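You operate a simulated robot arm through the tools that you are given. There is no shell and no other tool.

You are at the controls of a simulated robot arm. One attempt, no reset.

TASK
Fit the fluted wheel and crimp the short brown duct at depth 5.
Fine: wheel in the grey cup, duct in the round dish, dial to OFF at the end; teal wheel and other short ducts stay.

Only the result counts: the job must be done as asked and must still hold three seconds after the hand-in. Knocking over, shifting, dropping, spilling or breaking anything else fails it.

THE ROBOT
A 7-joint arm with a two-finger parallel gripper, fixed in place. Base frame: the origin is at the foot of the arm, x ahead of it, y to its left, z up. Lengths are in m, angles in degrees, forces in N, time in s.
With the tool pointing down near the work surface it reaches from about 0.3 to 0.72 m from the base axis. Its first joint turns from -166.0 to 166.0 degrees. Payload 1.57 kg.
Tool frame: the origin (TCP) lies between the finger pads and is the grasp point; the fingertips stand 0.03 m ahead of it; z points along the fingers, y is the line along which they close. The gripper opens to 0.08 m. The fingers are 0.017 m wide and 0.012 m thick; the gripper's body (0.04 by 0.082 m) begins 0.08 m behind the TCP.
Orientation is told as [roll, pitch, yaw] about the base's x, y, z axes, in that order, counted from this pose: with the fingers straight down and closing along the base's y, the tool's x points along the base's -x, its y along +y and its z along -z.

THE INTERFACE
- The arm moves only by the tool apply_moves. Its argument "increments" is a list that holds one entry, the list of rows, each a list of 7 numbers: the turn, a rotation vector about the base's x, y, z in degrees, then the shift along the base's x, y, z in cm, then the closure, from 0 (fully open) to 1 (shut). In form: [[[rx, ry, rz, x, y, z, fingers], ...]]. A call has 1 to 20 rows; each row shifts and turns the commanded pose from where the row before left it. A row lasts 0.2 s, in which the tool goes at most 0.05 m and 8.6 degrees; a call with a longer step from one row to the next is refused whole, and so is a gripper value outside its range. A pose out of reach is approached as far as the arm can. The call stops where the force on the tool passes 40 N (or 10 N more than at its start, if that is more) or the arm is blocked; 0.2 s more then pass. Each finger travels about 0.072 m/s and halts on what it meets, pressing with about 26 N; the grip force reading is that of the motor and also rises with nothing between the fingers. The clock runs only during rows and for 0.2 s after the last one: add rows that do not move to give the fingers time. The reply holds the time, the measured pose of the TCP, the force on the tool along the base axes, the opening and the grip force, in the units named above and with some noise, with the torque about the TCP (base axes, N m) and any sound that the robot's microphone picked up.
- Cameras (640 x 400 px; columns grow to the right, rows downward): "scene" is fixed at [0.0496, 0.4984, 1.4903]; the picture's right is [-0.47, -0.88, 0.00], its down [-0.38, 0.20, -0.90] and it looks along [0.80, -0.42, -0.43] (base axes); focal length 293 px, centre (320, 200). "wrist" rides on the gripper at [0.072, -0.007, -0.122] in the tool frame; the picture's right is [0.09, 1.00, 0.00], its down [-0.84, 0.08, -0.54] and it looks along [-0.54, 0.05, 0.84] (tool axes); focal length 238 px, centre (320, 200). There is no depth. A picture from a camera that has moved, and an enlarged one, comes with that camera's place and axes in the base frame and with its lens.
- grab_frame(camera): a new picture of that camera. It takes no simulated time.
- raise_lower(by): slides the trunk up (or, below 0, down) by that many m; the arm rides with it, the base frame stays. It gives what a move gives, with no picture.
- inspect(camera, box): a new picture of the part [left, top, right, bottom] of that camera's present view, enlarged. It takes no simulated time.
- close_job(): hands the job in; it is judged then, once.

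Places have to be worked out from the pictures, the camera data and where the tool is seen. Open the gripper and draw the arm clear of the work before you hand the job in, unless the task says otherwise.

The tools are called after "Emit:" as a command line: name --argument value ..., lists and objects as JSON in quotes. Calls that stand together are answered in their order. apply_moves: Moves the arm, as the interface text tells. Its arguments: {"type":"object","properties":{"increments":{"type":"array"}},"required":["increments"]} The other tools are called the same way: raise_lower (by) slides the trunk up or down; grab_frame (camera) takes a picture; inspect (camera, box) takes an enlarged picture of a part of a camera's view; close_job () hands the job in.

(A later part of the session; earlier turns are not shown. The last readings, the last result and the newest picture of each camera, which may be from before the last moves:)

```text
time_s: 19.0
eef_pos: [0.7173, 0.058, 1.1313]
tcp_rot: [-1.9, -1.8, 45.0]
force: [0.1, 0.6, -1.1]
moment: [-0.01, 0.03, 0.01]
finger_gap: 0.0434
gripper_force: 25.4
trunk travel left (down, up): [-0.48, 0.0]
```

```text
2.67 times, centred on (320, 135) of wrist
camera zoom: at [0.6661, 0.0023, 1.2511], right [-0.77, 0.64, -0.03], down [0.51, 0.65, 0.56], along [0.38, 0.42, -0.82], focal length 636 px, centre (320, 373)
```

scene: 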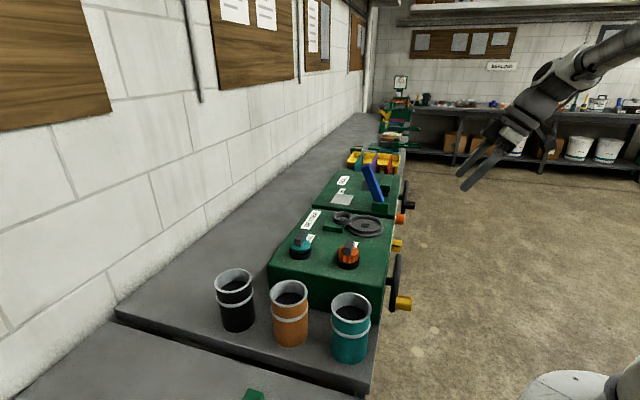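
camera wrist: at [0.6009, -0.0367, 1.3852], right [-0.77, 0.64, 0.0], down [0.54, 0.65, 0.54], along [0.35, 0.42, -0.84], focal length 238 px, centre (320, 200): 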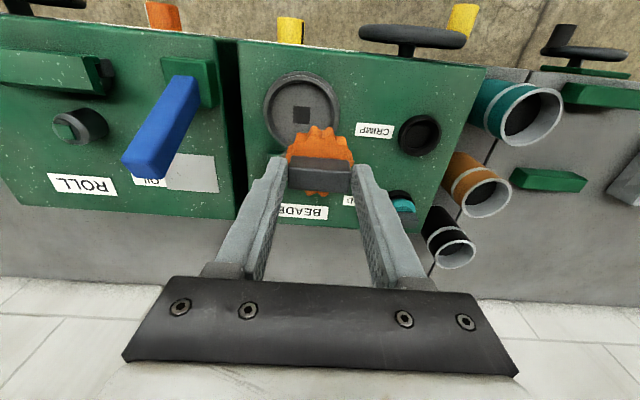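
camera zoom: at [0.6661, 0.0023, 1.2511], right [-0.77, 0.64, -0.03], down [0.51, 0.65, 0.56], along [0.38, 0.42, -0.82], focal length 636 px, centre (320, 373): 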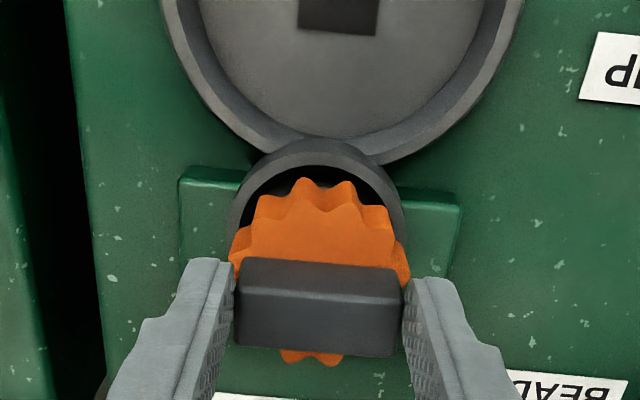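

The hub is entering the cup with no contact force. I continue down gently until it seats.

Emit:
apply_moves --increments '[[[0, 0, 0, 0.08, -0.08, 0, 1], [0, 0, 0, 0, 0, -0.3, 1], [0, 0, 0, 0, 0, -0.3, 1], [0, 0, 0, 0, 0, 0, 1]]]'

Emit:
inspect --camera "scene" --box '[310, 180, 390, 230]'

```text
time_s: 20.0
eef_pos: [0.7198, 0.0567, 1.1275]
tcp_rot: [-1.8, -1.7, 45.1]
force: [1.2, 0.1, -1.3]
moment: [-0.04, -0.02, -0.01]
finger_gap: 0.0433
gripper_force: 26.1
trunk travel left (down, up): [-0.48, 0.0]
```

```text
8.00 times, centred on (350, 205) of scene
camera zoom: at [0.0496, 0.4984, 1.4903], right [-0.47, -0.88, 0.0], down [-0.38, 0.2, -0.9], along [0.8, -0.42, -0.43], focal length 2342 px, centre (80, 160)
```

zoom: 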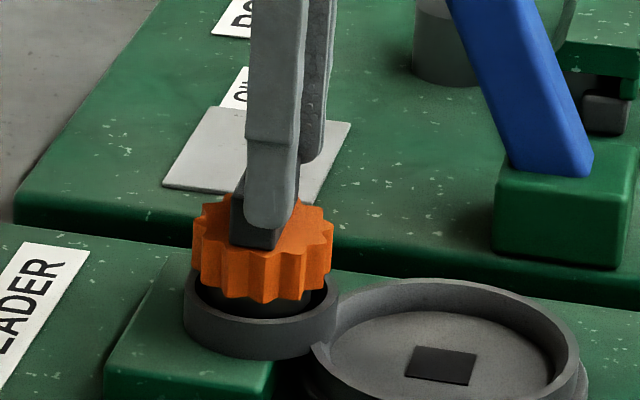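

Still free; I continue downward in 3 mm steps.

Emit:
apply_moves --increments '[[[0, 0, 0, 0, 0, -0.3, 1], [0, 0, 0, 0, 0, -0.3, 1], [0, 0, 0, 0, 0, 0, 1]]]'

Emit:
inspect --camera "scene" --box '[310, 180, 390, 230]'

```text
time_s: 20.8
eef_pos: [0.7199, 0.0566, 1.1211]
tcp_rot: [-1.7, -1.8, 45.0]
force: [0.2, 0.0, -1.3]
moment: [-0.02, 0.03, -0.01]
finger_gap: 0.0434
gripper_force: 26.0
trunk travel left (down, up): [-0.48, 0.0]
```

```text
8.00 times, centred on (350, 205) of scene
camera zoom: at [0.0496, 0.4984, 1.4903], right [-0.47, -0.88, 0.0], down [-0.38, 0.2, -0.9], along [0.8, -0.42, -0.43], focal length 2342 px, centre (80, 160)
```

zoom: 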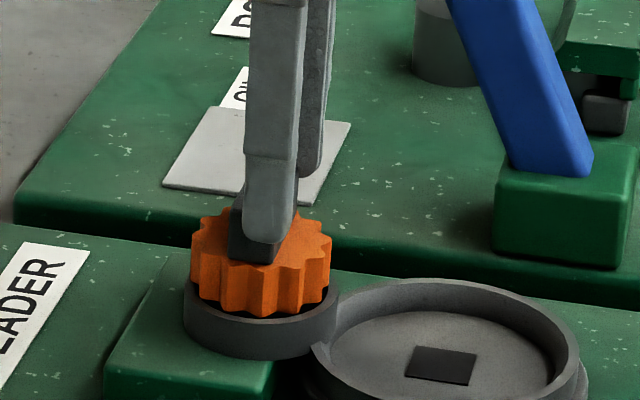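

Nearly seated. I continue in 2 mm steps to contact.

Emit:
apply_moves --increments '[[[0, 0, 0, 0, 0, -0.2, 1], [0, 0, 0, 0, 0, -0.2, 1], [0, 0, 0, 0, 0, -0.2, 1], [0, 0, 0, 0, 0, 0, 1]]]'

Emit:
inspect --camera "scene" --box '[310, 180, 390, 230]'

```text
time_s: 21.8
eef_pos: [0.7185, 0.0572, 1.1171]
tcp_rot: [-2.1, -2.0, 45.0]
force: [5.5, -0.7, 18.7]
moment: [0.04, -0.28, -0.04]
finger_gap: 0.0439
gripper_force: 25.9
trunk travel left (down, up): [-0.48, 0.0]
```

```text
8.00 times, centred on (350, 205) of scene
camera zoom: at [0.0496, 0.4984, 1.4903], right [-0.47, -0.88, 0.0], down [-0.38, 0.2, -0.9], along [0.8, -0.42, -0.43], focal length 2342 px, centre (80, 160)
```

zoom: 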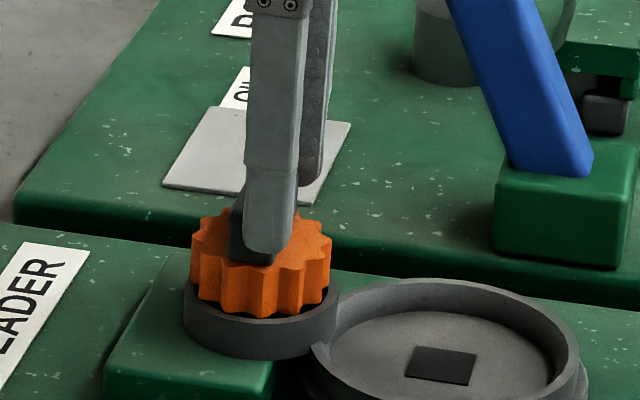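

Contact at 19 N upward: the wheel is seated. I ease 2 mm up and open the fingers, then lift away.

Emit:
apply_moves --increments '[[[0, 0, 0, 0, 0, 0.3, 1], [0, 0, 0, 0, 0, 0, 0.3], [0, 0, 0, 0, 0, 0, 0], [0, 0, 0, 0, 0, 0, 0], [0, 0, 0, 0, 0, 1, 0], [0, 0, 0, -0.5, -0.5, 2, 0], [0, 0, 0, -1, -1, 3, 0]]]'

Emit:
inspect --camera "scene" --box '[310, 180, 390, 230]'

Emit:
grab_frame --camera "wrist"

```text
time_s: 23.4
eef_pos: [0.7025, 0.0431, 1.177]
tcp_rot: [-1.8, -1.6, 45.0]
force: [-0.7, 0.4, -0.1]
moment: [-0.01, 0.01, 0.01]
finger_gap: 0.0799
gripper_force: 0.1
trunk travel left (down, up): [-0.48, 0.0]
```

```text
8.00 times, centred on (350, 205) of scene
camera zoom: at [0.0496, 0.4984, 1.4903], right [-0.47, -0.88, 0.0], down [-0.38, 0.2, -0.9], along [0.8, -0.42, -0.43], focal length 2342 px, centre (80, 160)
```

zoom: 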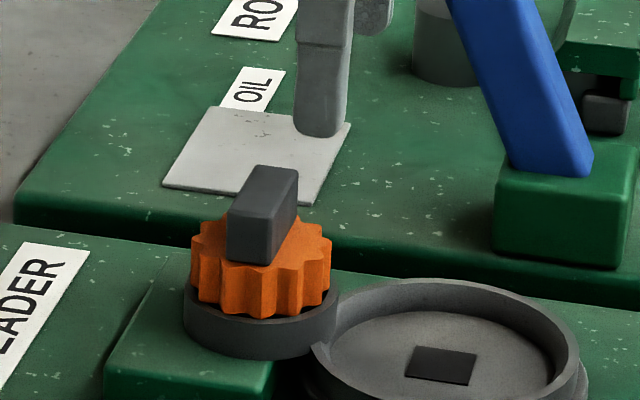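

```text
taken
camera wrist: at [0.6512, -0.0125, 1.2951], right [-0.77, 0.64, -0.03], down [0.51, 0.65, 0.56], along [0.38, 0.42, -0.82], focal length 238 px, centre (320, 200)
```

wrist: 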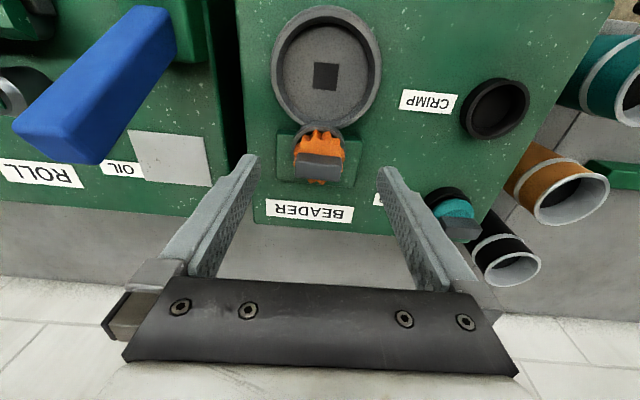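

The wheel stands upright and seated in the grey cup. Next the brown duct: I untilt, rise and travel above the duct row for a close look.

Emit:
apply_moves --increments '[[[0, 1.2, 0, -1.5, 0, 3, 0], [0, 1.3, 0, -3, 2, 3, 0], [0, 0, 0, -3, 3.7, 0.6, 0], [0, 0, 0, -3, 3.7, 0.6, 0], [0, 0, 0, -3, 3.7, 0, 0], [0, 0, 0, -3, 3.7, 0, 0], [0, 0, 0, -3, 3.7, 0, 0], [0, 0, 0, -3, 3.7, 0, 0], [0, 0, 0, 0, 0, 0, 0]]]'

Emit:
grab_frame --camera "wrist"

Emit:
inspect --camera "scene" --box '[200, 250, 400, 375]'

```text
time_s: 25.4
eef_pos: [0.479, 0.2826, 1.2529]
tcp_rot: [0.0, -0.1, 44.9]
force: [0.8, -0.3, -0.3]
moment: [-0.02, -0.04, 0.02]
finger_gap: 0.0799
gripper_force: 0.0
trunk travel left (down, up): [-0.48, 0.0]
```

```text
taken
camera wrist: at [0.4324, 0.2273, 1.3732], right [-0.77, 0.64, 0.0], down [0.54, 0.65, 0.54], along [0.35, 0.42, -0.84], focal length 238 px, centre (320, 200)
```

wrist: 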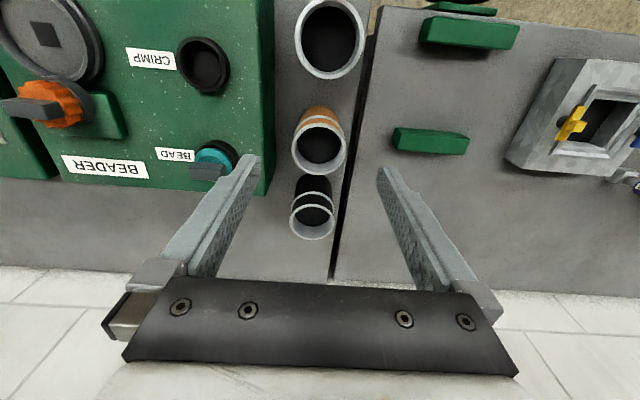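

```text
3.20 times, centred on (300, 312) of scene
camera zoom: at [0.0496, 0.4984, 1.4903], right [-0.47, -0.88, 0.0], down [-0.38, 0.2, -0.9], along [0.8, -0.42, -0.43], focal length 937 px, centre (384, -160)
```

zoom: 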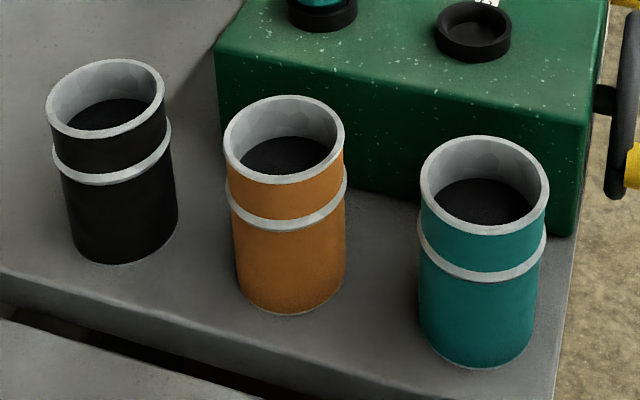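

I enlarge the brown duct to fix its rim position and size.

Emit:
inspect --camera "wrist" --box '[260, 80, 380, 200]'

```text
3.33 times, centred on (320, 140) of wrist
camera zoom: at [0.4324, 0.2273, 1.3732], right [-0.77, 0.64, 0.0], down [0.54, 0.65, 0.54], along [0.35, 0.42, -0.84], focal length 794 px, centre (320, 400)
```

zoom: 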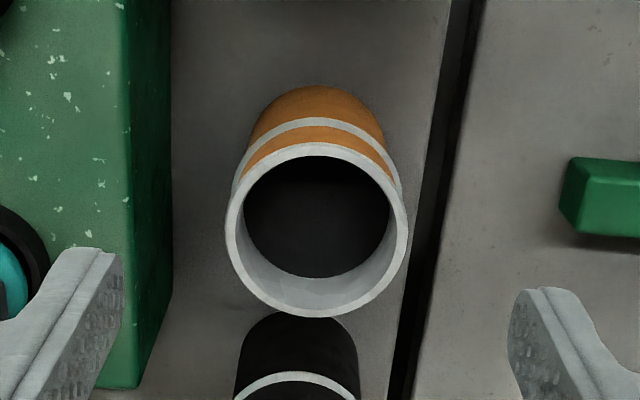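

Brown duct: rim centre ≈(0.520, 0.328), top z≈1.025, outer lip ~83 mm (too wide for an outside grip), bore ~68 mm with a dark floor ~15 mm down. I'll grip it by expanding the fingers inside the bore, so I set a 28 mm gap and hover above it.

Emit:
apply_moves --increments '[[[0, 0, 0, 2.1, 2.3, -2, 0.65], [0, 0, 0, 2.1, 2.4, -4, 0.65], [0, 0, 0, 0, 0, -4, 0.65], [0, 0, 0, 0, 0, -4, 0.65], [0, 0, 0, 0, 0, -1, 0.65], [0, 0, 0, 0, 0, 0, 0.65]]]'

Emit:
inspect --camera "wrist" --box '[200, 80, 440, 230]'

Emit:
inspect --camera "scene" --box '[230, 260, 350, 335]'

```text
refused: row 2 steps farther than a row can; nothing moved
```

```text
2.67 times, centred on (320, 155) of wrist
camera zoom: at [0.4324, 0.2273, 1.3732], right [-0.77, 0.64, 0.0], down [0.54, 0.65, 0.54], along [0.35, 0.42, -0.84], focal length 636 px, centre (320, 320)
```

zoom: 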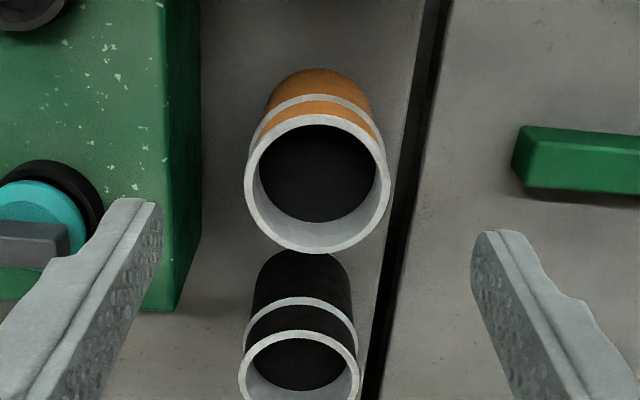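

```text
5.33 times, centred on (290, 298) of scene
camera zoom: at [0.0496, 0.4984, 1.4903], right [-0.47, -0.88, 0.0], down [-0.38, 0.2, -0.9], along [0.8, -0.42, -0.43], focal length 1562 px, centre (480, -320)
```

zoom: 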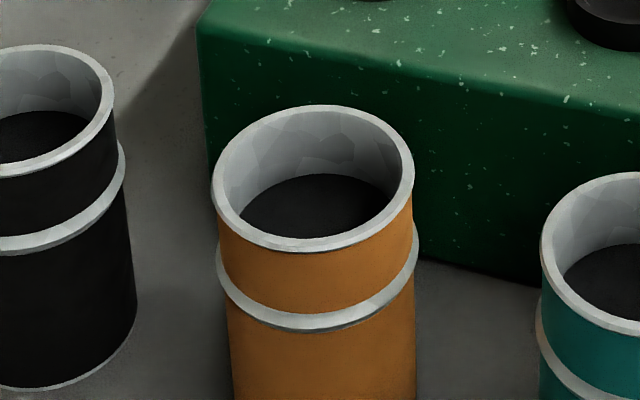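

Refused for step length (nothing moved); the clearer view also shows the bore floor is ~25–30 mm down. I resend with shorter steps.

Emit:
apply_moves --increments '[[[0, 0, 0, 2.1, 2.3, -2, 0.65], [0, 0, 0, 2.1, 2.4, -3, 0.65], [0, 0, 0, 0, 0, -4, 0.65], [0, 0, 0, 0, 0, -4, 0.65], [0, 0, 0, 0, 0, -2, 0.65], [0, 0, 0, 0, 0, 0, 0.65]]]'

Emit:
inspect --camera "wrist" --box '[200, 80, 440, 230]'

Emit:
inspect --camera "scene" --box '[230, 260, 350, 335]'

```text
time_s: 26.8
eef_pos: [0.5219, 0.3301, 1.0984]
tcp_rot: [-0.1, 0.0, 45.0]
force: [-0.7, -0.9, -0.2]
moment: [0.02, 0.0, 0.01]
finger_gap: 0.0281
gripper_force: 0.1
trunk travel left (down, up): [-0.48, 0.0]
```

```text
2.67 times, centred on (320, 155) of wrist
camera zoom: at [0.4746, 0.2746, 1.2196], right [-0.77, 0.64, 0.0], down [0.54, 0.65, 0.54], along [0.35, 0.42, -0.84], focal length 636 px, centre (320, 320)
```

zoom: 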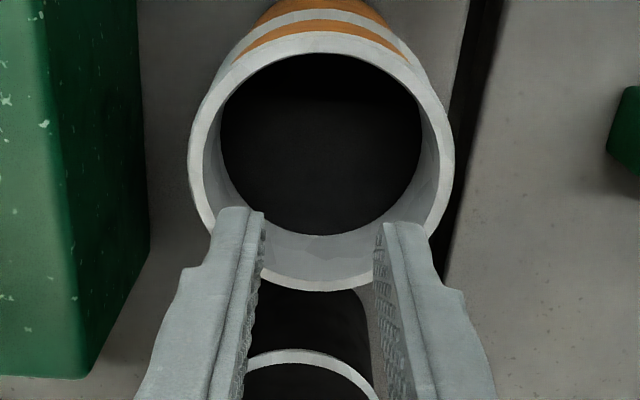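

```text
5.33 times, centred on (290, 298) of scene
camera zoom: at [0.0496, 0.4984, 1.4903], right [-0.47, -0.88, 0.0], down [-0.38, 0.2, -0.9], along [0.8, -0.42, -0.43], focal length 1562 px, centre (480, -320)
```

zoom: 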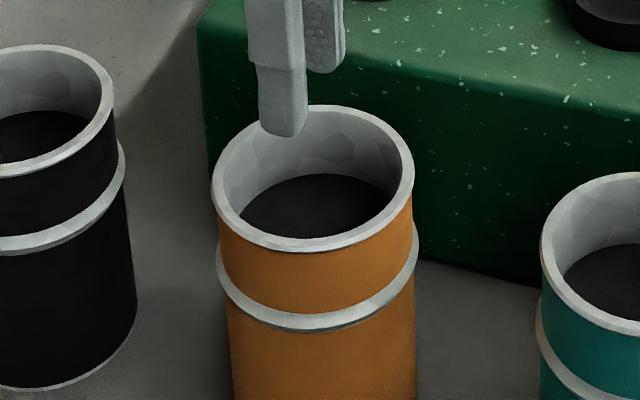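

Both views put the duct ~2.8 mm toward the front of the finger axis. I shift (-0.2,-0.2) cm, then descend so the tips go ~2 cm into the bore.

Emit:
apply_moves --increments '[[[0, 0, 0, -0.2, -0.2, -1, 0.65], [0, 0, 0, 0, 0, -2, 0.65], [0, 0, 0, 0, 0, -1.5, 0.65], [0, 0, 0, 0, 0, -1, 0.65], [0, 0, 0, 0, 0, -0.7, 0.65], [0, 0, 0, 0, 0, 0, 0.65]]]'

Emit:
inspect --camera "wrist" --box '[200, 80, 440, 230]'

Emit:
inspect --camera "scene" --box '[230, 260, 350, 335]'

```text
time_s: 28.2
eef_pos: [0.5198, 0.329, 1.0373]
tcp_rot: [0.1, 0.0, 44.9]
force: [1.5, -0.6, -0.8]
moment: [-0.03, 0.01, -0.03]
finger_gap: 0.028
gripper_force: 0.0
trunk travel left (down, up): [-0.48, 0.0]
```

```text
2.67 times, centred on (320, 155) of wrist
camera zoom: at [0.4726, 0.2734, 1.1586], right [-0.77, 0.64, 0.0], down [0.54, 0.65, 0.54], along [0.35, 0.42, -0.84], focal length 636 px, centre (320, 320)
```

zoom: 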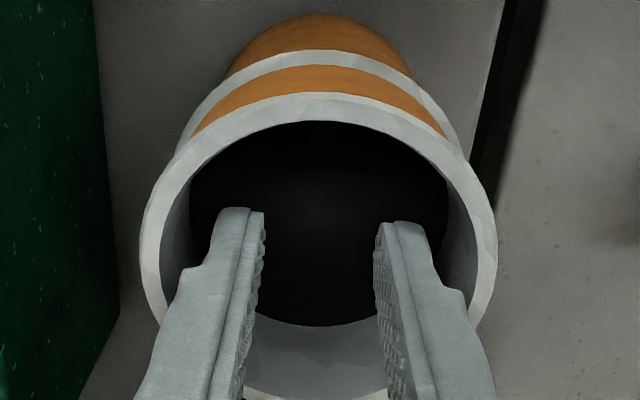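

```text
5.33 times, centred on (290, 298) of scene
camera zoom: at [0.0496, 0.4984, 1.4903], right [-0.47, -0.88, 0.0], down [-0.38, 0.2, -0.9], along [0.8, -0.42, -0.43], focal length 1562 px, centre (480, -320)
```

zoom: 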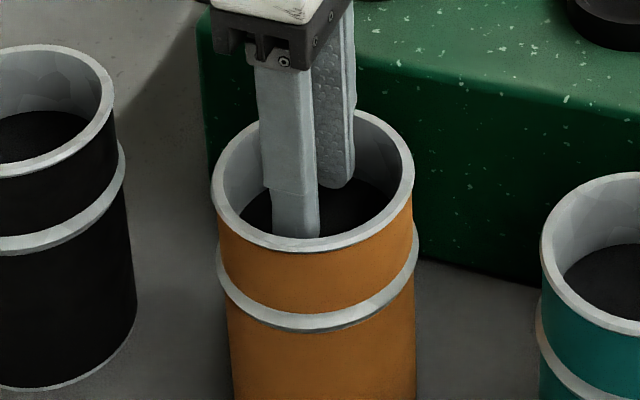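

The fingers are inside the bore without contact. I expand them gently against the wall.

Emit:
apply_moves --increments '[[[0, 0, 0, 0, 0, 0, 0.55], [0, 0, 0, 0, 0, 0, 0.45], [0, 0, 0, 0, 0, 0, 0.3], [0, 0, 0, 0, 0, 0, 0.3]]]'

Emit:
inspect --camera "wrist" --box '[200, 80, 440, 230]'

Emit:
inspect --camera "scene" --box '[230, 260, 350, 335]'

```text
time_s: 29.2
eef_pos: [0.519, 0.3285, 1.0368]
tcp_rot: [0.0, 0.1, 45.0]
force: [-0.6, 0.0, -0.5]
moment: [0.01, 0.04, -0.01]
finger_gap: 0.0491
gripper_force: 0.1
trunk travel left (down, up): [-0.48, 0.0]
```

```text
2.67 times, centred on (320, 155) of wrist
camera zoom: at [0.4726, 0.2733, 1.1588], right [-0.77, 0.64, 0.0], down [0.54, 0.65, 0.54], along [0.35, 0.42, -0.84], focal length 636 px, centre (320, 320)
```

zoom: 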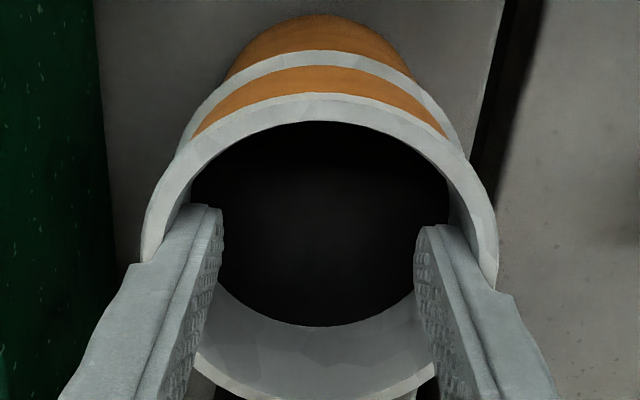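

```text
5.33 times, centred on (290, 298) of scene
camera zoom: at [0.0496, 0.4984, 1.4903], right [-0.47, -0.88, 0.0], down [-0.38, 0.2, -0.9], along [0.8, -0.42, -0.43], focal length 1562 px, centre (480, -320)
```

zoom: 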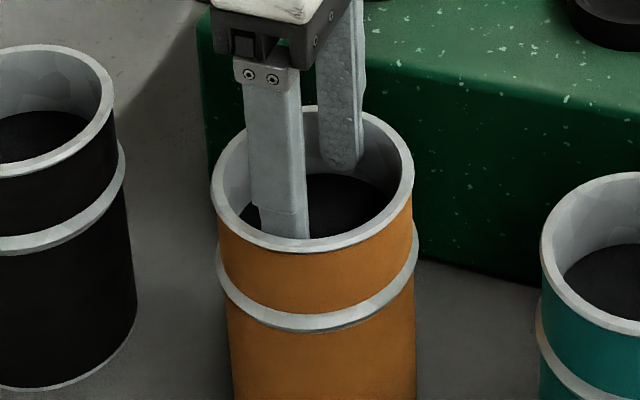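

The gap halted at 49 mm short of its 56 mm target, so the fingers press on the bore. I command fully open for maximum outward pressure and test a 1 cm lift.

Emit:
apply_moves --increments '[[[0, 0, 0, 0, 0, 0, 0.1], [0, 0, 0, 0, 0, 0, 0], [0, 0, 0, 0, 0, 0.5, 0], [0, 0, 0, 0, 0, 0.5, 0], [0, 0, 0, 0, 0, 0, 0]]]'

Emit:
inspect --camera "wrist" --box '[200, 80, 440, 230]'

Emit:
inspect --camera "scene" --box '[200, 250, 400, 375]'

```text
time_s: 30.4
eef_pos: [0.5182, 0.328, 1.0483]
tcp_rot: [-0.1, 0.0, 45.0]
force: [-0.8, -0.6, -2.3]
moment: [-0.01, 0.0, 0.02]
finger_gap: 0.05
gripper_force: 0.0
trunk travel left (down, up): [-0.48, 0.0]
```

```text
2.67 times, centred on (320, 155) of wrist
camera zoom: at [0.4717, 0.2727, 1.1693], right [-0.77, 0.64, 0.0], down [0.54, 0.65, 0.54], along [0.35, 0.42, -0.84], focal length 636 px, centre (320, 320)
```

zoom: 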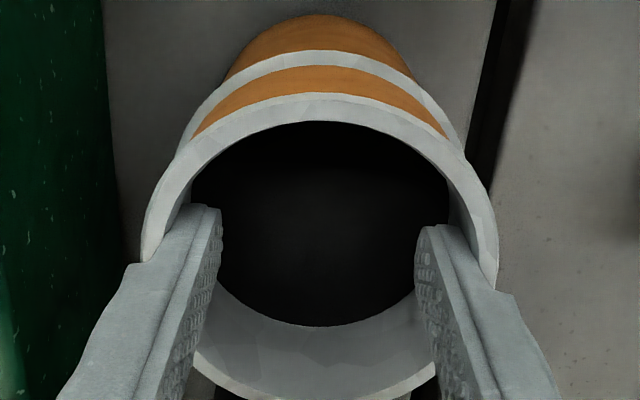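

```text
3.20 times, centred on (300, 312) of scene
camera zoom: at [0.0496, 0.4984, 1.4903], right [-0.47, -0.88, 0.0], down [-0.38, 0.2, -0.9], along [0.8, -0.42, -0.43], focal length 937 px, centre (384, -160)
```

zoom: 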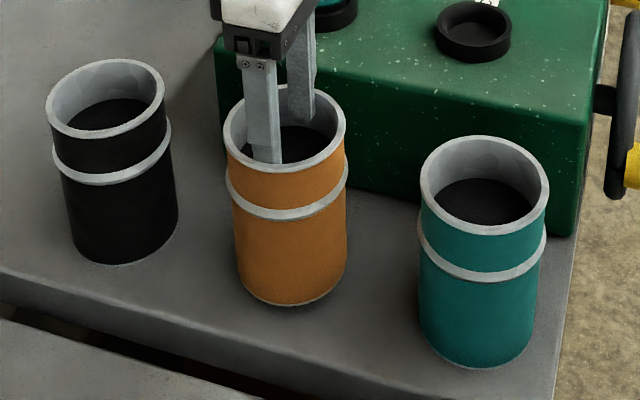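

The duct is lifted cleanly, hanging straight. I raise it well above everything (bottom ~1.13 m) before travelling.

Emit:
apply_moves --increments '[[[0, 0, 0, 0, 0, 2, 0], [0, 0, 0, 0, 0, 3, 0], [0, 0, 0, 0, 0, 4, 0], [0, 0, 0, 0, 0, 4, 0], [0, 0, 0, 0, 0, 4, 0], [0, 0, 0, 0, 0, 4, 0], [0, 0, 0, 0, 0, 1.5, 0], [0, 0, 0, 0, 0, 0, 0]]]'

Emit:
grab_frame --camera "scene"

```text
time_s: 32.2
eef_pos: [0.5198, 0.3325, 1.2739]
tcp_rot: [0.0, 0.1, 44.9]
force: [0.5, 0.2, -1.6]
moment: [-0.03, 0.03, 0.06]
finger_gap: 0.0496
gripper_force: 0.2
trunk travel left (down, up): [-0.48, 0.0]
```

```text
taken
```

scene: 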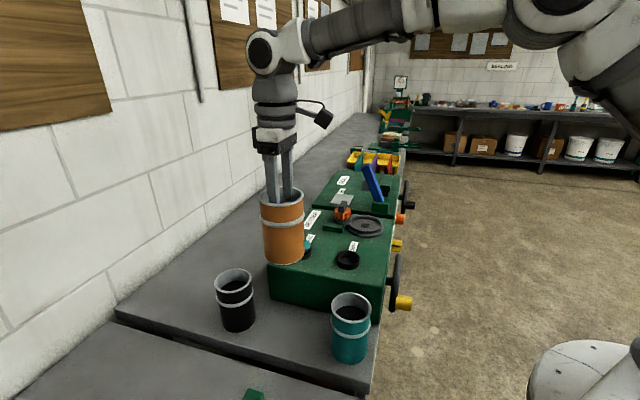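

Duct hangs upright. I carry it at this height around the front side of the wheels toward the dish.

Emit:
apply_moves --increments '[[[0, 0, 0, 0.6, -3, 0, 0], [0, 0, 0, 0.8, -3.6, 0, 0], [0, 0, 0, 0.8, -3.6, 0, 0], [0, 0, 0, 0.8, -3.6, 0, 0], [0, 0, 0, 1.2, -3.6, 0, 0], [0, 0, 0, 2.5, -3.4, 0, 0], [0, 0, 0, 2.5, -3.4, 0, 0], [0, 0, 0, 2.5, -3.4, 0, 0], [0, 0, 0, 2.3, -2.8, 0, 0], [0, 0, 0, 0, 0, 0, 0]]]'

Emit:
inspect --camera "scene" --box '[280, 120, 440, 220]'

Emit:
grab_frame --camera "wrist"

```text
time_s: 34.4
eef_pos: [0.6592, 0.0262, 1.2755]
tcp_rot: [0.0, 0.0, 44.9]
force: [-0.3, 0.2, -2.1]
moment: [0.0, -0.01, -0.03]
finger_gap: 0.0499
gripper_force: 0.0
trunk travel left (down, up): [-0.48, 0.0]
```

```text
4.00 times, centred on (360, 170) of scene
camera zoom: at [0.0496, 0.4984, 1.4903], right [-0.47, -0.88, 0.0], down [-0.38, 0.2, -0.9], along [0.8, -0.42, -0.43], focal length 1171 px, centre (160, 320)
```

zoom: 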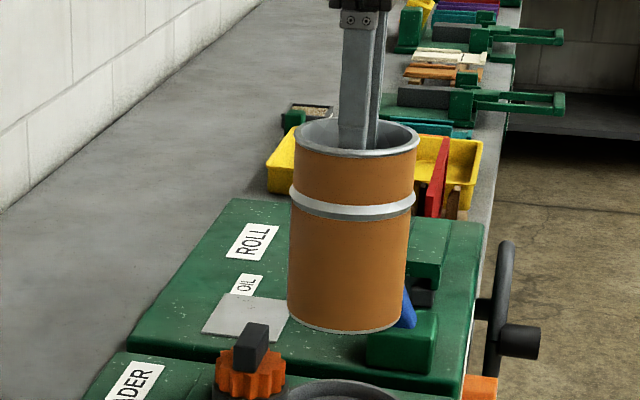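

```text
taken
camera wrist: at [0.6124, -0.0286, 1.3957], right [-0.77, 0.64, 0.0], down [0.54, 0.65, 0.54], along [0.35, 0.42, -0.84], focal length 238 px, centre (320, 200)
```

wrist: 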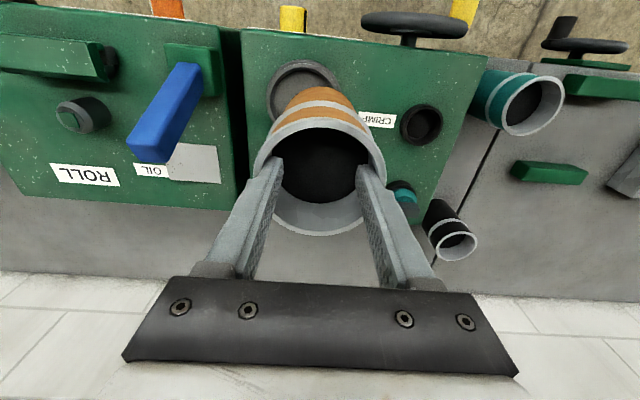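

Clearances look fine. I centre over the dish at about (0.676, 0.0125) and lower until the duct bottom is just above the dish rim.

Emit:
apply_moves --increments '[[[0, 0, 0, 0.85, -0.7, 0, 0], [0, 0, 0, 0.85, -0.7, 0, 0], [0, 0, 0, 0, 0, -2.5, 0], [0, 0, 0, 0, 0, -2.5, 0], [0, 0, 0, 0, 0, -1.5, 0], [0, 0, 0, 0, 0, 0, 0]]]'

Emit:
inspect --camera "scene" --box '[300, 150, 420, 250]'

Emit:
grab_frame --camera "wrist"

```text
time_s: 35.8
eef_pos: [0.6746, 0.0109, 1.2098]
tcp_rot: [0.1, 0.1, 45.0]
force: [-0.2, -1.0, -1.9]
moment: [-0.01, 0.0, 0.02]
finger_gap: 0.0497
gripper_force: 0.2
trunk travel left (down, up): [-0.48, 0.0]
```

```text
4.00 times, centred on (360, 200) of scene
camera zoom: at [0.0496, 0.4984, 1.4903], right [-0.47, -0.88, 0.0], down [-0.38, 0.2, -0.9], along [0.8, -0.42, -0.43], focal length 1171 px, centre (160, 200)
```

zoom: 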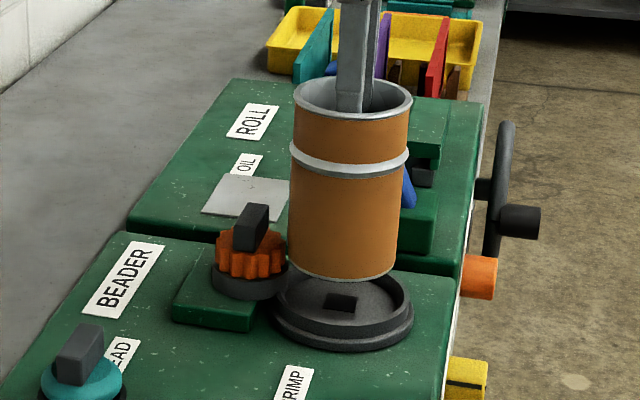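

```text
taken
camera wrist: at [0.6291, -0.0438, 1.3302], right [-0.77, 0.64, 0.0], down [0.54, 0.65, 0.54], along [0.35, 0.42, -0.84], focal length 238 px, centre (320, 200)
```

wrist: 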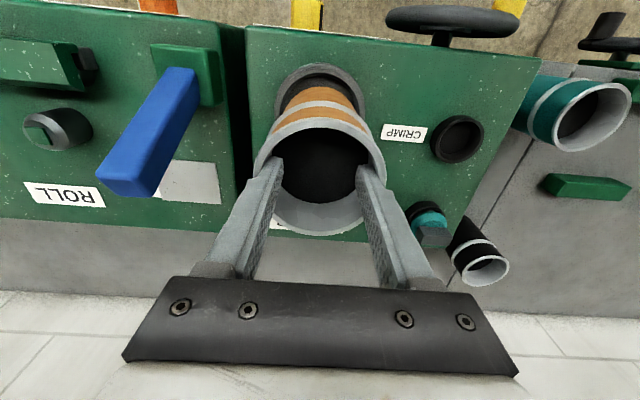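

Nearly there; I zoom on the wrist view to check the duct-bottom/dish alignment before lowering.

Emit:
inspect --camera "wrist" --box '[240, 50, 400, 150]'

Emit:
inspect --camera "scene" --box '[330, 195, 410, 245]'

```text
4.00 times, centred on (320, 100) of wrist
camera zoom: at [0.6291, -0.0438, 1.3302], right [-0.77, 0.64, 0.0], down [0.54, 0.65, 0.54], along [0.35, 0.42, -0.84], focal length 953 px, centre (320, 600)
```

zoom: 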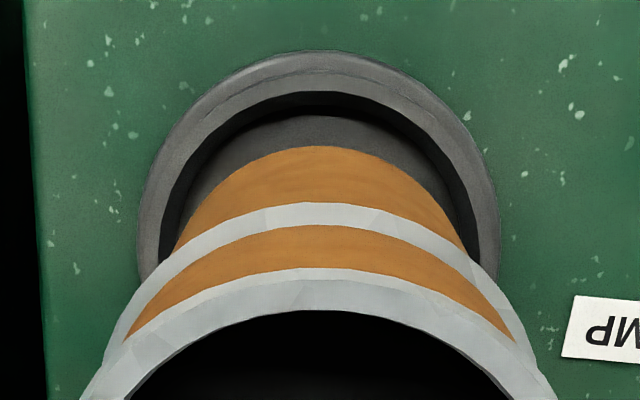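

```text
8.00 times, centred on (370, 220) of scene
camera zoom: at [0.0496, 0.4984, 1.4903], right [-0.47, -0.88, 0.0], down [-0.38, 0.2, -0.9], along [0.8, -0.42, -0.43], focal length 2342 px, centre (-80, 40)
```

zoom: 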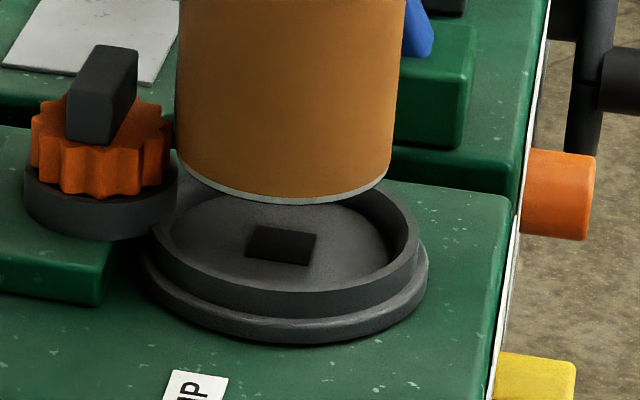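

Aligned within about a millimetre in both views. I lower in small steps into the dish, watching force.

Emit:
apply_moves --increments '[[[0, 0, 0, 0, 0, -0.7, 0], [0, 0, 0, 0, 0, -0.7, 0], [0, 0, 0, 0, 0, -0.5, 0], [0, 0, 0, 0, 0, 0, 0]]]'

Emit:
inspect --camera "scene" --box '[330, 195, 410, 245]'

Emit:
inspect --camera "wrist" --box '[240, 50, 400, 150]'

```text
time_s: 36.8
eef_pos: [0.6763, 0.0108, 1.1893]
tcp_rot: [0.1, -0.1, 45.0]
force: [-0.7, -0.5, -2.1]
moment: [-0.05, 0.01, -0.02]
finger_gap: 0.0497
gripper_force: 0.1
trunk travel left (down, up): [-0.48, 0.0]
```

```text
8.00 times, centred on (370, 220) of scene
camera zoom: at [0.0496, 0.4984, 1.4903], right [-0.47, -0.88, 0.0], down [-0.38, 0.2, -0.9], along [0.8, -0.42, -0.43], focal length 2342 px, centre (-80, 40)
```

zoom: 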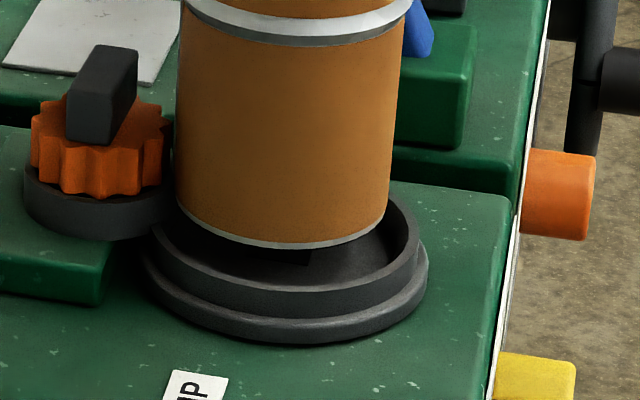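

```text
4.00 times, centred on (320, 100) of wrist
camera zoom: at [0.6296, -0.0447, 1.3109], right [-0.77, 0.64, 0.0], down [0.54, 0.65, 0.54], along [0.35, 0.42, -0.84], focal length 953 px, centre (320, 600)
```

zoom: 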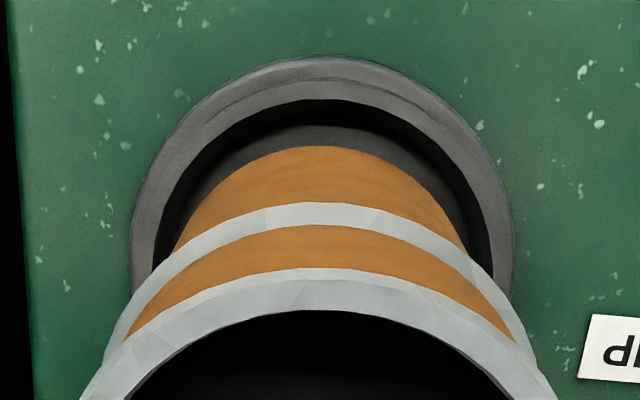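

Centred with ~6 mm clearance all round. I lower the last ~1.4 cm to contact.

Emit:
apply_moves --increments '[[[0, 0, 0, 0, 0, -0.5, 0], [0, 0, 0, 0, 0, -0.4, 0], [0, 0, 0, 0, 0, -0.3, 0], [0, 0, 0, 0, 0, 0, 0]]]'

Emit:
inspect --camera "scene" --box '[330, 195, 410, 245]'

```text
time_s: 37.8
eef_pos: [0.6768, 0.01, 1.178]
tcp_rot: [0.0, 0.0, 45.0]
force: [0.0, 0.5, -2.5]
moment: [-0.02, 0.01, -0.02]
finger_gap: 0.0497
gripper_force: 0.1
trunk travel left (down, up): [-0.48, 0.0]
```

```text
8.00 times, centred on (370, 220) of scene
camera zoom: at [0.0496, 0.4984, 1.4903], right [-0.47, -0.88, 0.0], down [-0.38, 0.2, -0.9], along [0.8, -0.42, -0.43], focal length 2342 px, centre (-80, 40)
```

zoom: 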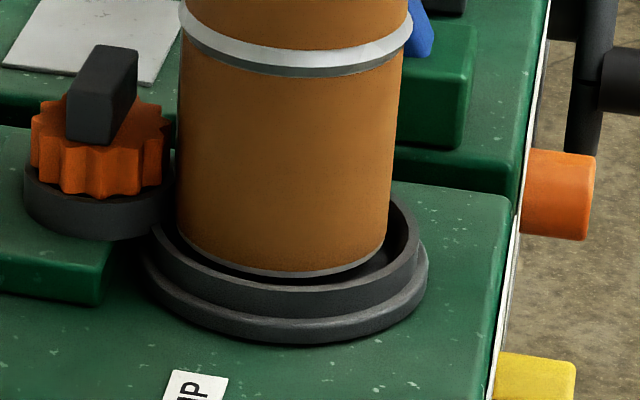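

Inside the dish, no contact yet; I continue in 2 mm steps.

Emit:
apply_moves --increments '[[[0, 0, 0, 0, 0, -0.2, 0], [0, 0, 0, 0, 0, -0.2, 0], [0, 0, 0, 0, 0, -0.2, 0], [0, 0, 0, 0, 0, 0, 0]]]'

Emit:
inspect --camera "scene" --box '[330, 195, 410, 245]'

```text
time_s: 38.8
eef_pos: [0.6752, 0.0101, 1.1719]
tcp_rot: [-0.1, 0.0, 45.0]
force: [-0.3, 0.3, -1.7]
moment: [-0.04, -0.01, 0.02]
finger_gap: 0.0498
gripper_force: 0.2
trunk travel left (down, up): [-0.48, 0.0]
```

```text
8.00 times, centred on (370, 220) of scene
camera zoom: at [0.0496, 0.4984, 1.4903], right [-0.47, -0.88, 0.0], down [-0.38, 0.2, -0.9], along [0.8, -0.42, -0.43], focal length 2342 px, centre (-80, 40)
```

zoom: 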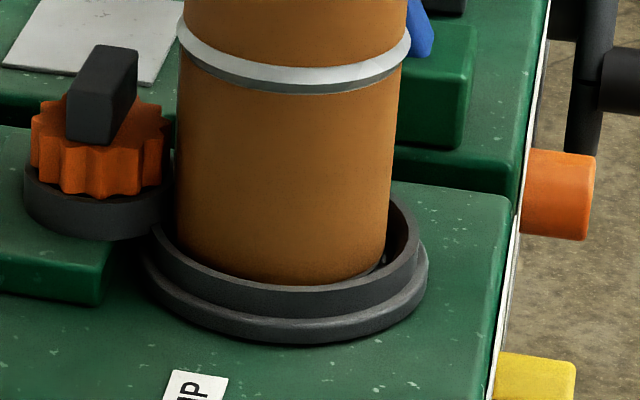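

Still hanging free (-1.7 N). I continue down in 2 mm steps.

Emit:
apply_moves --increments '[[[0, 0, 0, 0, 0, -0.2, 0], [0, 0, 0, 0, 0, -0.2, 0], [0, 0, 0, 0, 0, 0, 0]]]'

Emit:
inspect --camera "scene" --box '[330, 195, 410, 245]'

```text
time_s: 39.6
eef_pos: [0.6746, 0.0104, 1.1683]
tcp_rot: [-0.1, -0.2, 45.0]
force: [1.0, -0.5, 2.5]
moment: [0.02, -0.01, 0.02]
finger_gap: 0.0498
gripper_force: 0.0
trunk travel left (down, up): [-0.48, 0.0]
```

```text
8.00 times, centred on (370, 220) of scene
camera zoom: at [0.0496, 0.4984, 1.4903], right [-0.47, -0.88, 0.0], down [-0.38, 0.2, -0.9], along [0.8, -0.42, -0.43], focal length 2342 px, centre (-80, 40)
```

zoom: 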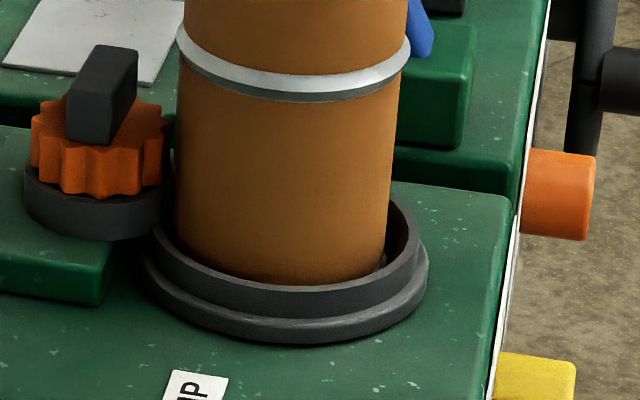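

Contact with the dish floor (+2.5 N). I retract the fingers inward to 28 mm, then lift straight out.

Emit:
apply_moves --increments '[[[0, 0, 0, 0, 0, 0, 0.4], [0, 0, 0, 0, 0, 0, 0.55], [0, 0, 0, 0, 0, 0, 0.65], [0, 0, 0, 0, 0, 1, 0.65], [0, 0, 0, 0, 0, 2, 0.65], [0, 0, 0, 0, 0, 3, 0.65], [0, 0, 0, 0, 0, 3, 0.65], [0, 0, 0, -1, -1, 1, 0.65]]]'

Emit:
inspect --camera "scene" --box '[300, 150, 420, 250]'

Emit:
grab_frame --camera "wrist"

```text
time_s: 41.4
eef_pos: [0.6674, 0.0025, 1.2667]
tcp_rot: [0.0, 0.1, 45.0]
force: [0.2, -0.4, 0.0]
moment: [-0.02, 0.01, 0.02]
finger_gap: 0.028
gripper_force: 0.1
trunk travel left (down, up): [-0.48, 0.0]
```

```text
4.00 times, centred on (360, 200) of scene
camera zoom: at [0.0496, 0.4984, 1.4903], right [-0.47, -0.88, 0.0], down [-0.38, 0.2, -0.9], along [0.8, -0.42, -0.43], focal length 1171 px, centre (160, 200)
```

zoom: 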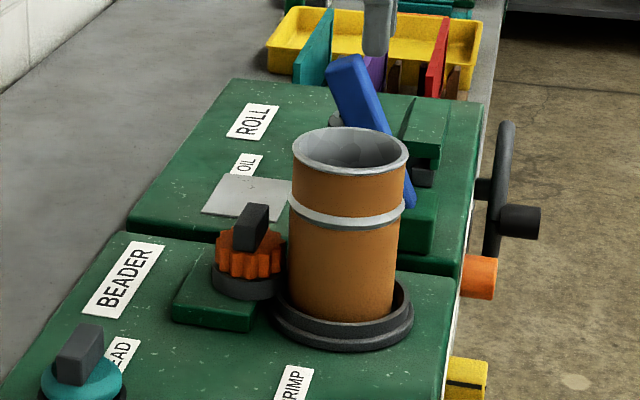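

```text
taken
camera wrist: at [0.6203, -0.0539, 1.3882], right [-0.77, 0.64, 0.0], down [0.54, 0.65, 0.54], along [0.35, 0.42, -0.84], focal length 238 px, centre (320, 200)
```

wrist: 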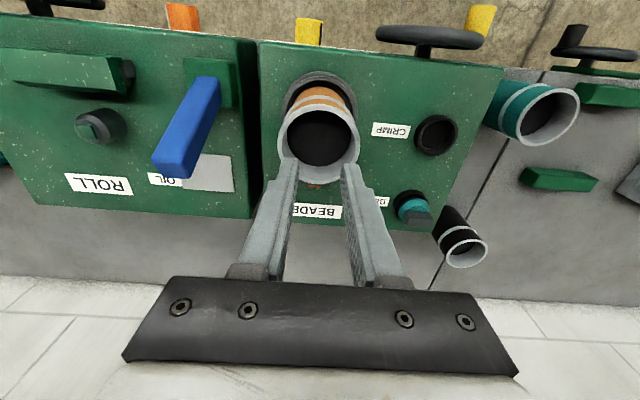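

The duct stands upright in the round dish beside the wheel. Next is the depth dial; I back off in front of the machine, drop, and pitch the tool 45° to get a good frontal view of dial and handwheel.

Emit:
apply_moves --increments '[[[0, 0, 0, -3.4, -2.8, 0, 0.65], [0, 0, 0, -3.4, -2.8, 0, 0.4], [0, 0, 0, -3.4, -2.8, 0, 0], [0, 0, 0, -3.4, -2.8, 0, 0], [0, 0, 0, -3.3, -2.7, -2.4, 0], [0, 0, 0, -3.3, -2.7, -2.4, 0], [0, 0, 0, -3.3, -2.7, -2.4, 0], [5.303, -5.303, 0, 0, 0, -2.9, 0], [5.303, -5.303, 0, 0, 0, -2.9, 0], [5.303, -5.303, 0, 0, 0, -2.9, 0], [5.303, -5.303, 0, 0, 0, -2.9, 0], [5.303, -5.303, 0, 0, 0, -2.9, 0], [5.303, -5.303, 0, 0, 0, -2.9, 0], [0, 0, 0, 0, 0, 0, 0]]]'

Emit:
grab_frame --camera "wrist"

Emit:
grab_frame --camera "scene"

```text
time_s: 44.4
eef_pos: [0.4305, -0.1946, 1.0187]
tcp_rot: [-0.1, -45.1, 45.0]
force: [0.1, 0.0, -0.6]
moment: [-0.04, -0.01, 0.0]
finger_gap: 0.0804
gripper_force: 0.0
trunk travel left (down, up): [-0.48, 0.0]
```

```text
taken
camera wrist: at [0.3378, -0.2964, 1.0536], right [-0.75, 0.66, -0.07], down [0.09, 0.2, 0.98], along [0.66, 0.73, -0.21], focal length 238 px, centre (320, 200)
```

wrist: 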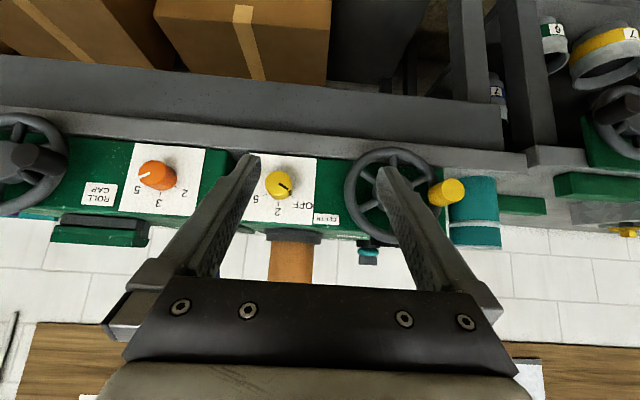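

```text
taken
```

scene: 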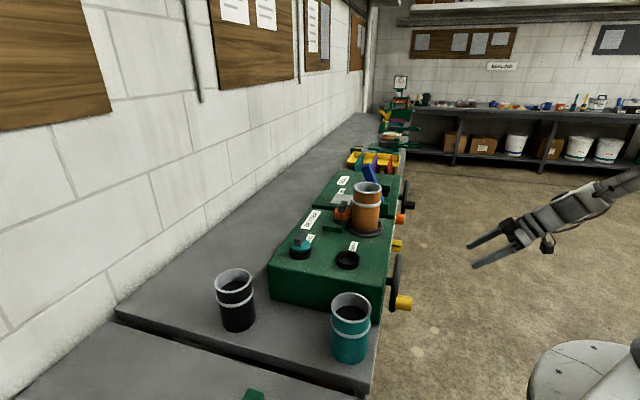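

Excellent frontal view. I enlarge the dial and handwheel.

Emit:
inspect --camera "wrist" --box '[230, 145, 350, 220]'

Emit:
inspect --camera "wrist" --box '[320, 130, 520, 255]'

Emit:
inspect --camera "scene" --box '[350, 210, 430, 320]'

```text
5.33 times, centred on (290, 182) of wrist
camera zoom: at [0.3378, -0.2964, 1.0536], right [-0.75, 0.66, -0.07], down [0.09, 0.2, 0.98], along [0.66, 0.73, -0.21], focal length 1271 px, centre (480, 293)
```

zoom: 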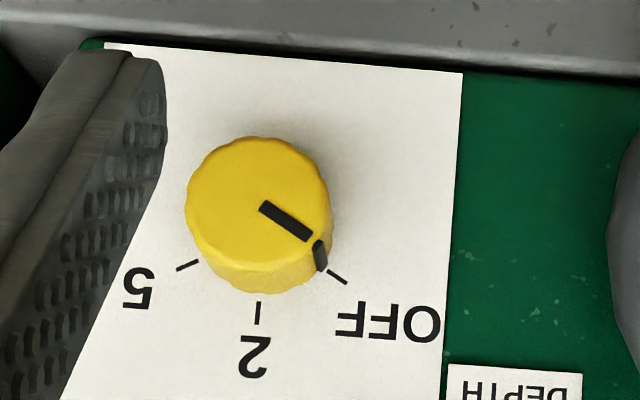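

```text
3.20 times, centred on (420, 192) of wrist
camera zoom: at [0.3378, -0.2964, 1.0536], right [-0.75, 0.66, -0.07], down [0.09, 0.2, 0.98], along [0.66, 0.73, -0.21], focal length 763 px, centre (0, 224)
```

zoom: 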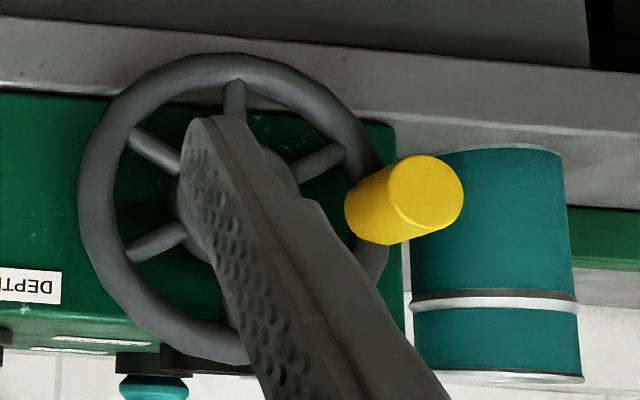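

```text
3.64 times, centred on (390, 265) of scene
camera zoom: at [0.0496, 0.4984, 1.4903], right [-0.47, -0.88, 0.0], down [-0.38, 0.2, -0.9], along [0.8, -0.42, -0.43], focal length 1065 px, centre (66, -36)
```

zoom: 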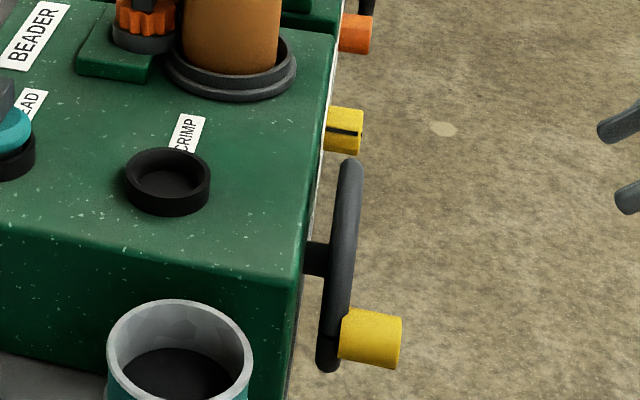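

Triangulated: dial face centre ≈(0.614,-0.086,0.960), OFF→5 is 120° clockwise seen from the front; crank knob end ≈(0.415,0.057,0.961), wheel centre ≈(0.493,0.038,0.964). I pitch the tool horizontal in front of the dial and pre-roll it by -60°.

Emit:
apply_moves --increments '[[[5.303, -5.303, 0, 1.96, 0.71, -0.98, 0], [5.303, -5.303, 0, 1.96, 0.71, -0.98, 0], [5.303, -5.303, 0, 1.96, 0.71, -0.98, 0], [5.303, -5.303, 0, 1.96, 0.71, -0.98, 0], [5.303, -5.303, 0, 1.96, 0.71, -0.98, 0], [5.303, -5.303, 0, 1.96, 0.71, -0.98, 0], [0, 0, 0, 0, 0, 0, 0]]]'

Emit:
grab_frame --camera "wrist"

Emit:
grab_frame --camera "scene"

```text
time_s: 46.0
eef_pos: [0.5494, -0.1513, 0.9617]
tcp_rot: [-178.0, -90.0, -137.1]
force: [-0.5, -0.6, 1.0]
moment: [-0.02, 0.01, -0.01]
finger_gap: 0.0801
gripper_force: 0.1
trunk travel left (down, up): [-0.48, 0.0]
```

```text
taken
camera wrist: at [0.4669, -0.2408, 0.8887], right [-0.7, 0.7, -0.09], down [-0.44, -0.33, 0.84], along [0.56, 0.63, 0.54], focal length 238 px, centre (320, 200)
```

wrist: 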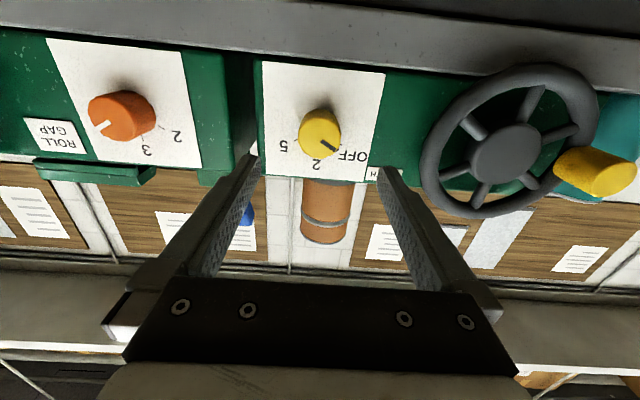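

```text
taken
```

scene: 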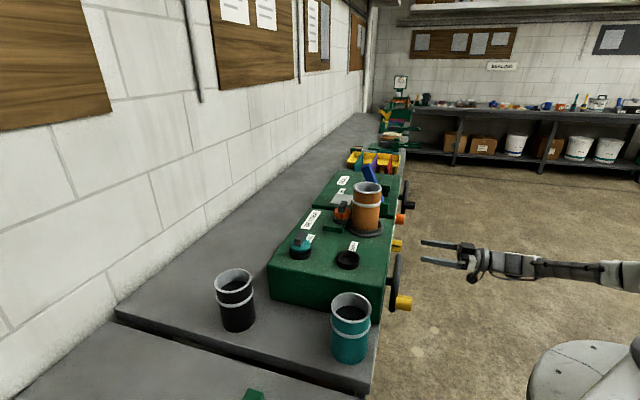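

Horizontal pose is reachable and the dial is straight ahead. I zoom to check fine alignment.

Emit:
inspect --camera "wrist" --box '[260, 80, 380, 180]'

Emit:
inspect --camera "scene" --box '[370, 210, 490, 285]'

```text
4.00 times, centred on (320, 130) of wrist
camera zoom: at [0.4669, -0.2408, 0.8887], right [-0.7, 0.7, -0.09], down [-0.44, -0.33, 0.84], along [0.56, 0.63, 0.54], focal length 953 px, centre (320, 480)
```

zoom: 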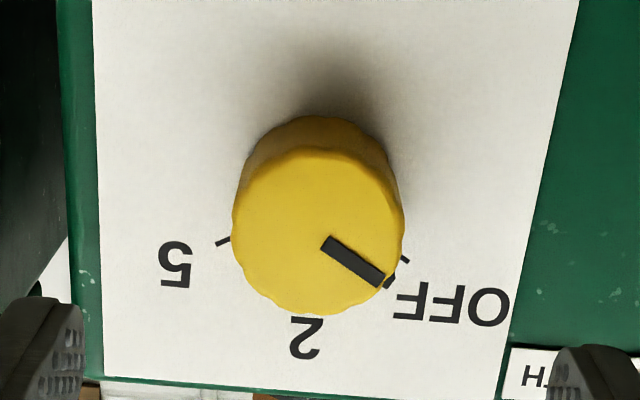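

```text
5.33 times, centred on (430, 248) of scene
camera zoom: at [0.0496, 0.4984, 1.4903], right [-0.47, -0.88, 0.0], down [-0.38, 0.2, -0.9], along [0.8, -0.42, -0.43], focal length 1562 px, centre (-267, -53)
```

zoom: 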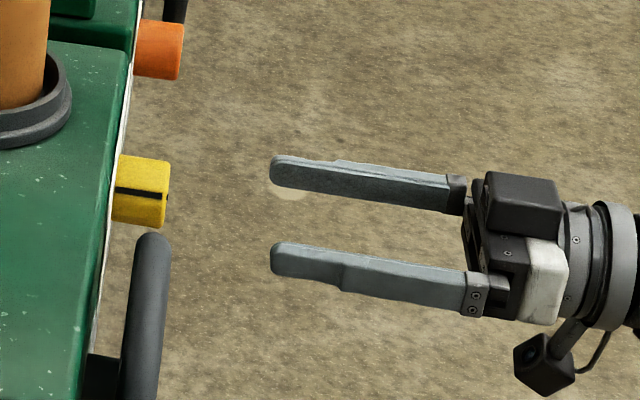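

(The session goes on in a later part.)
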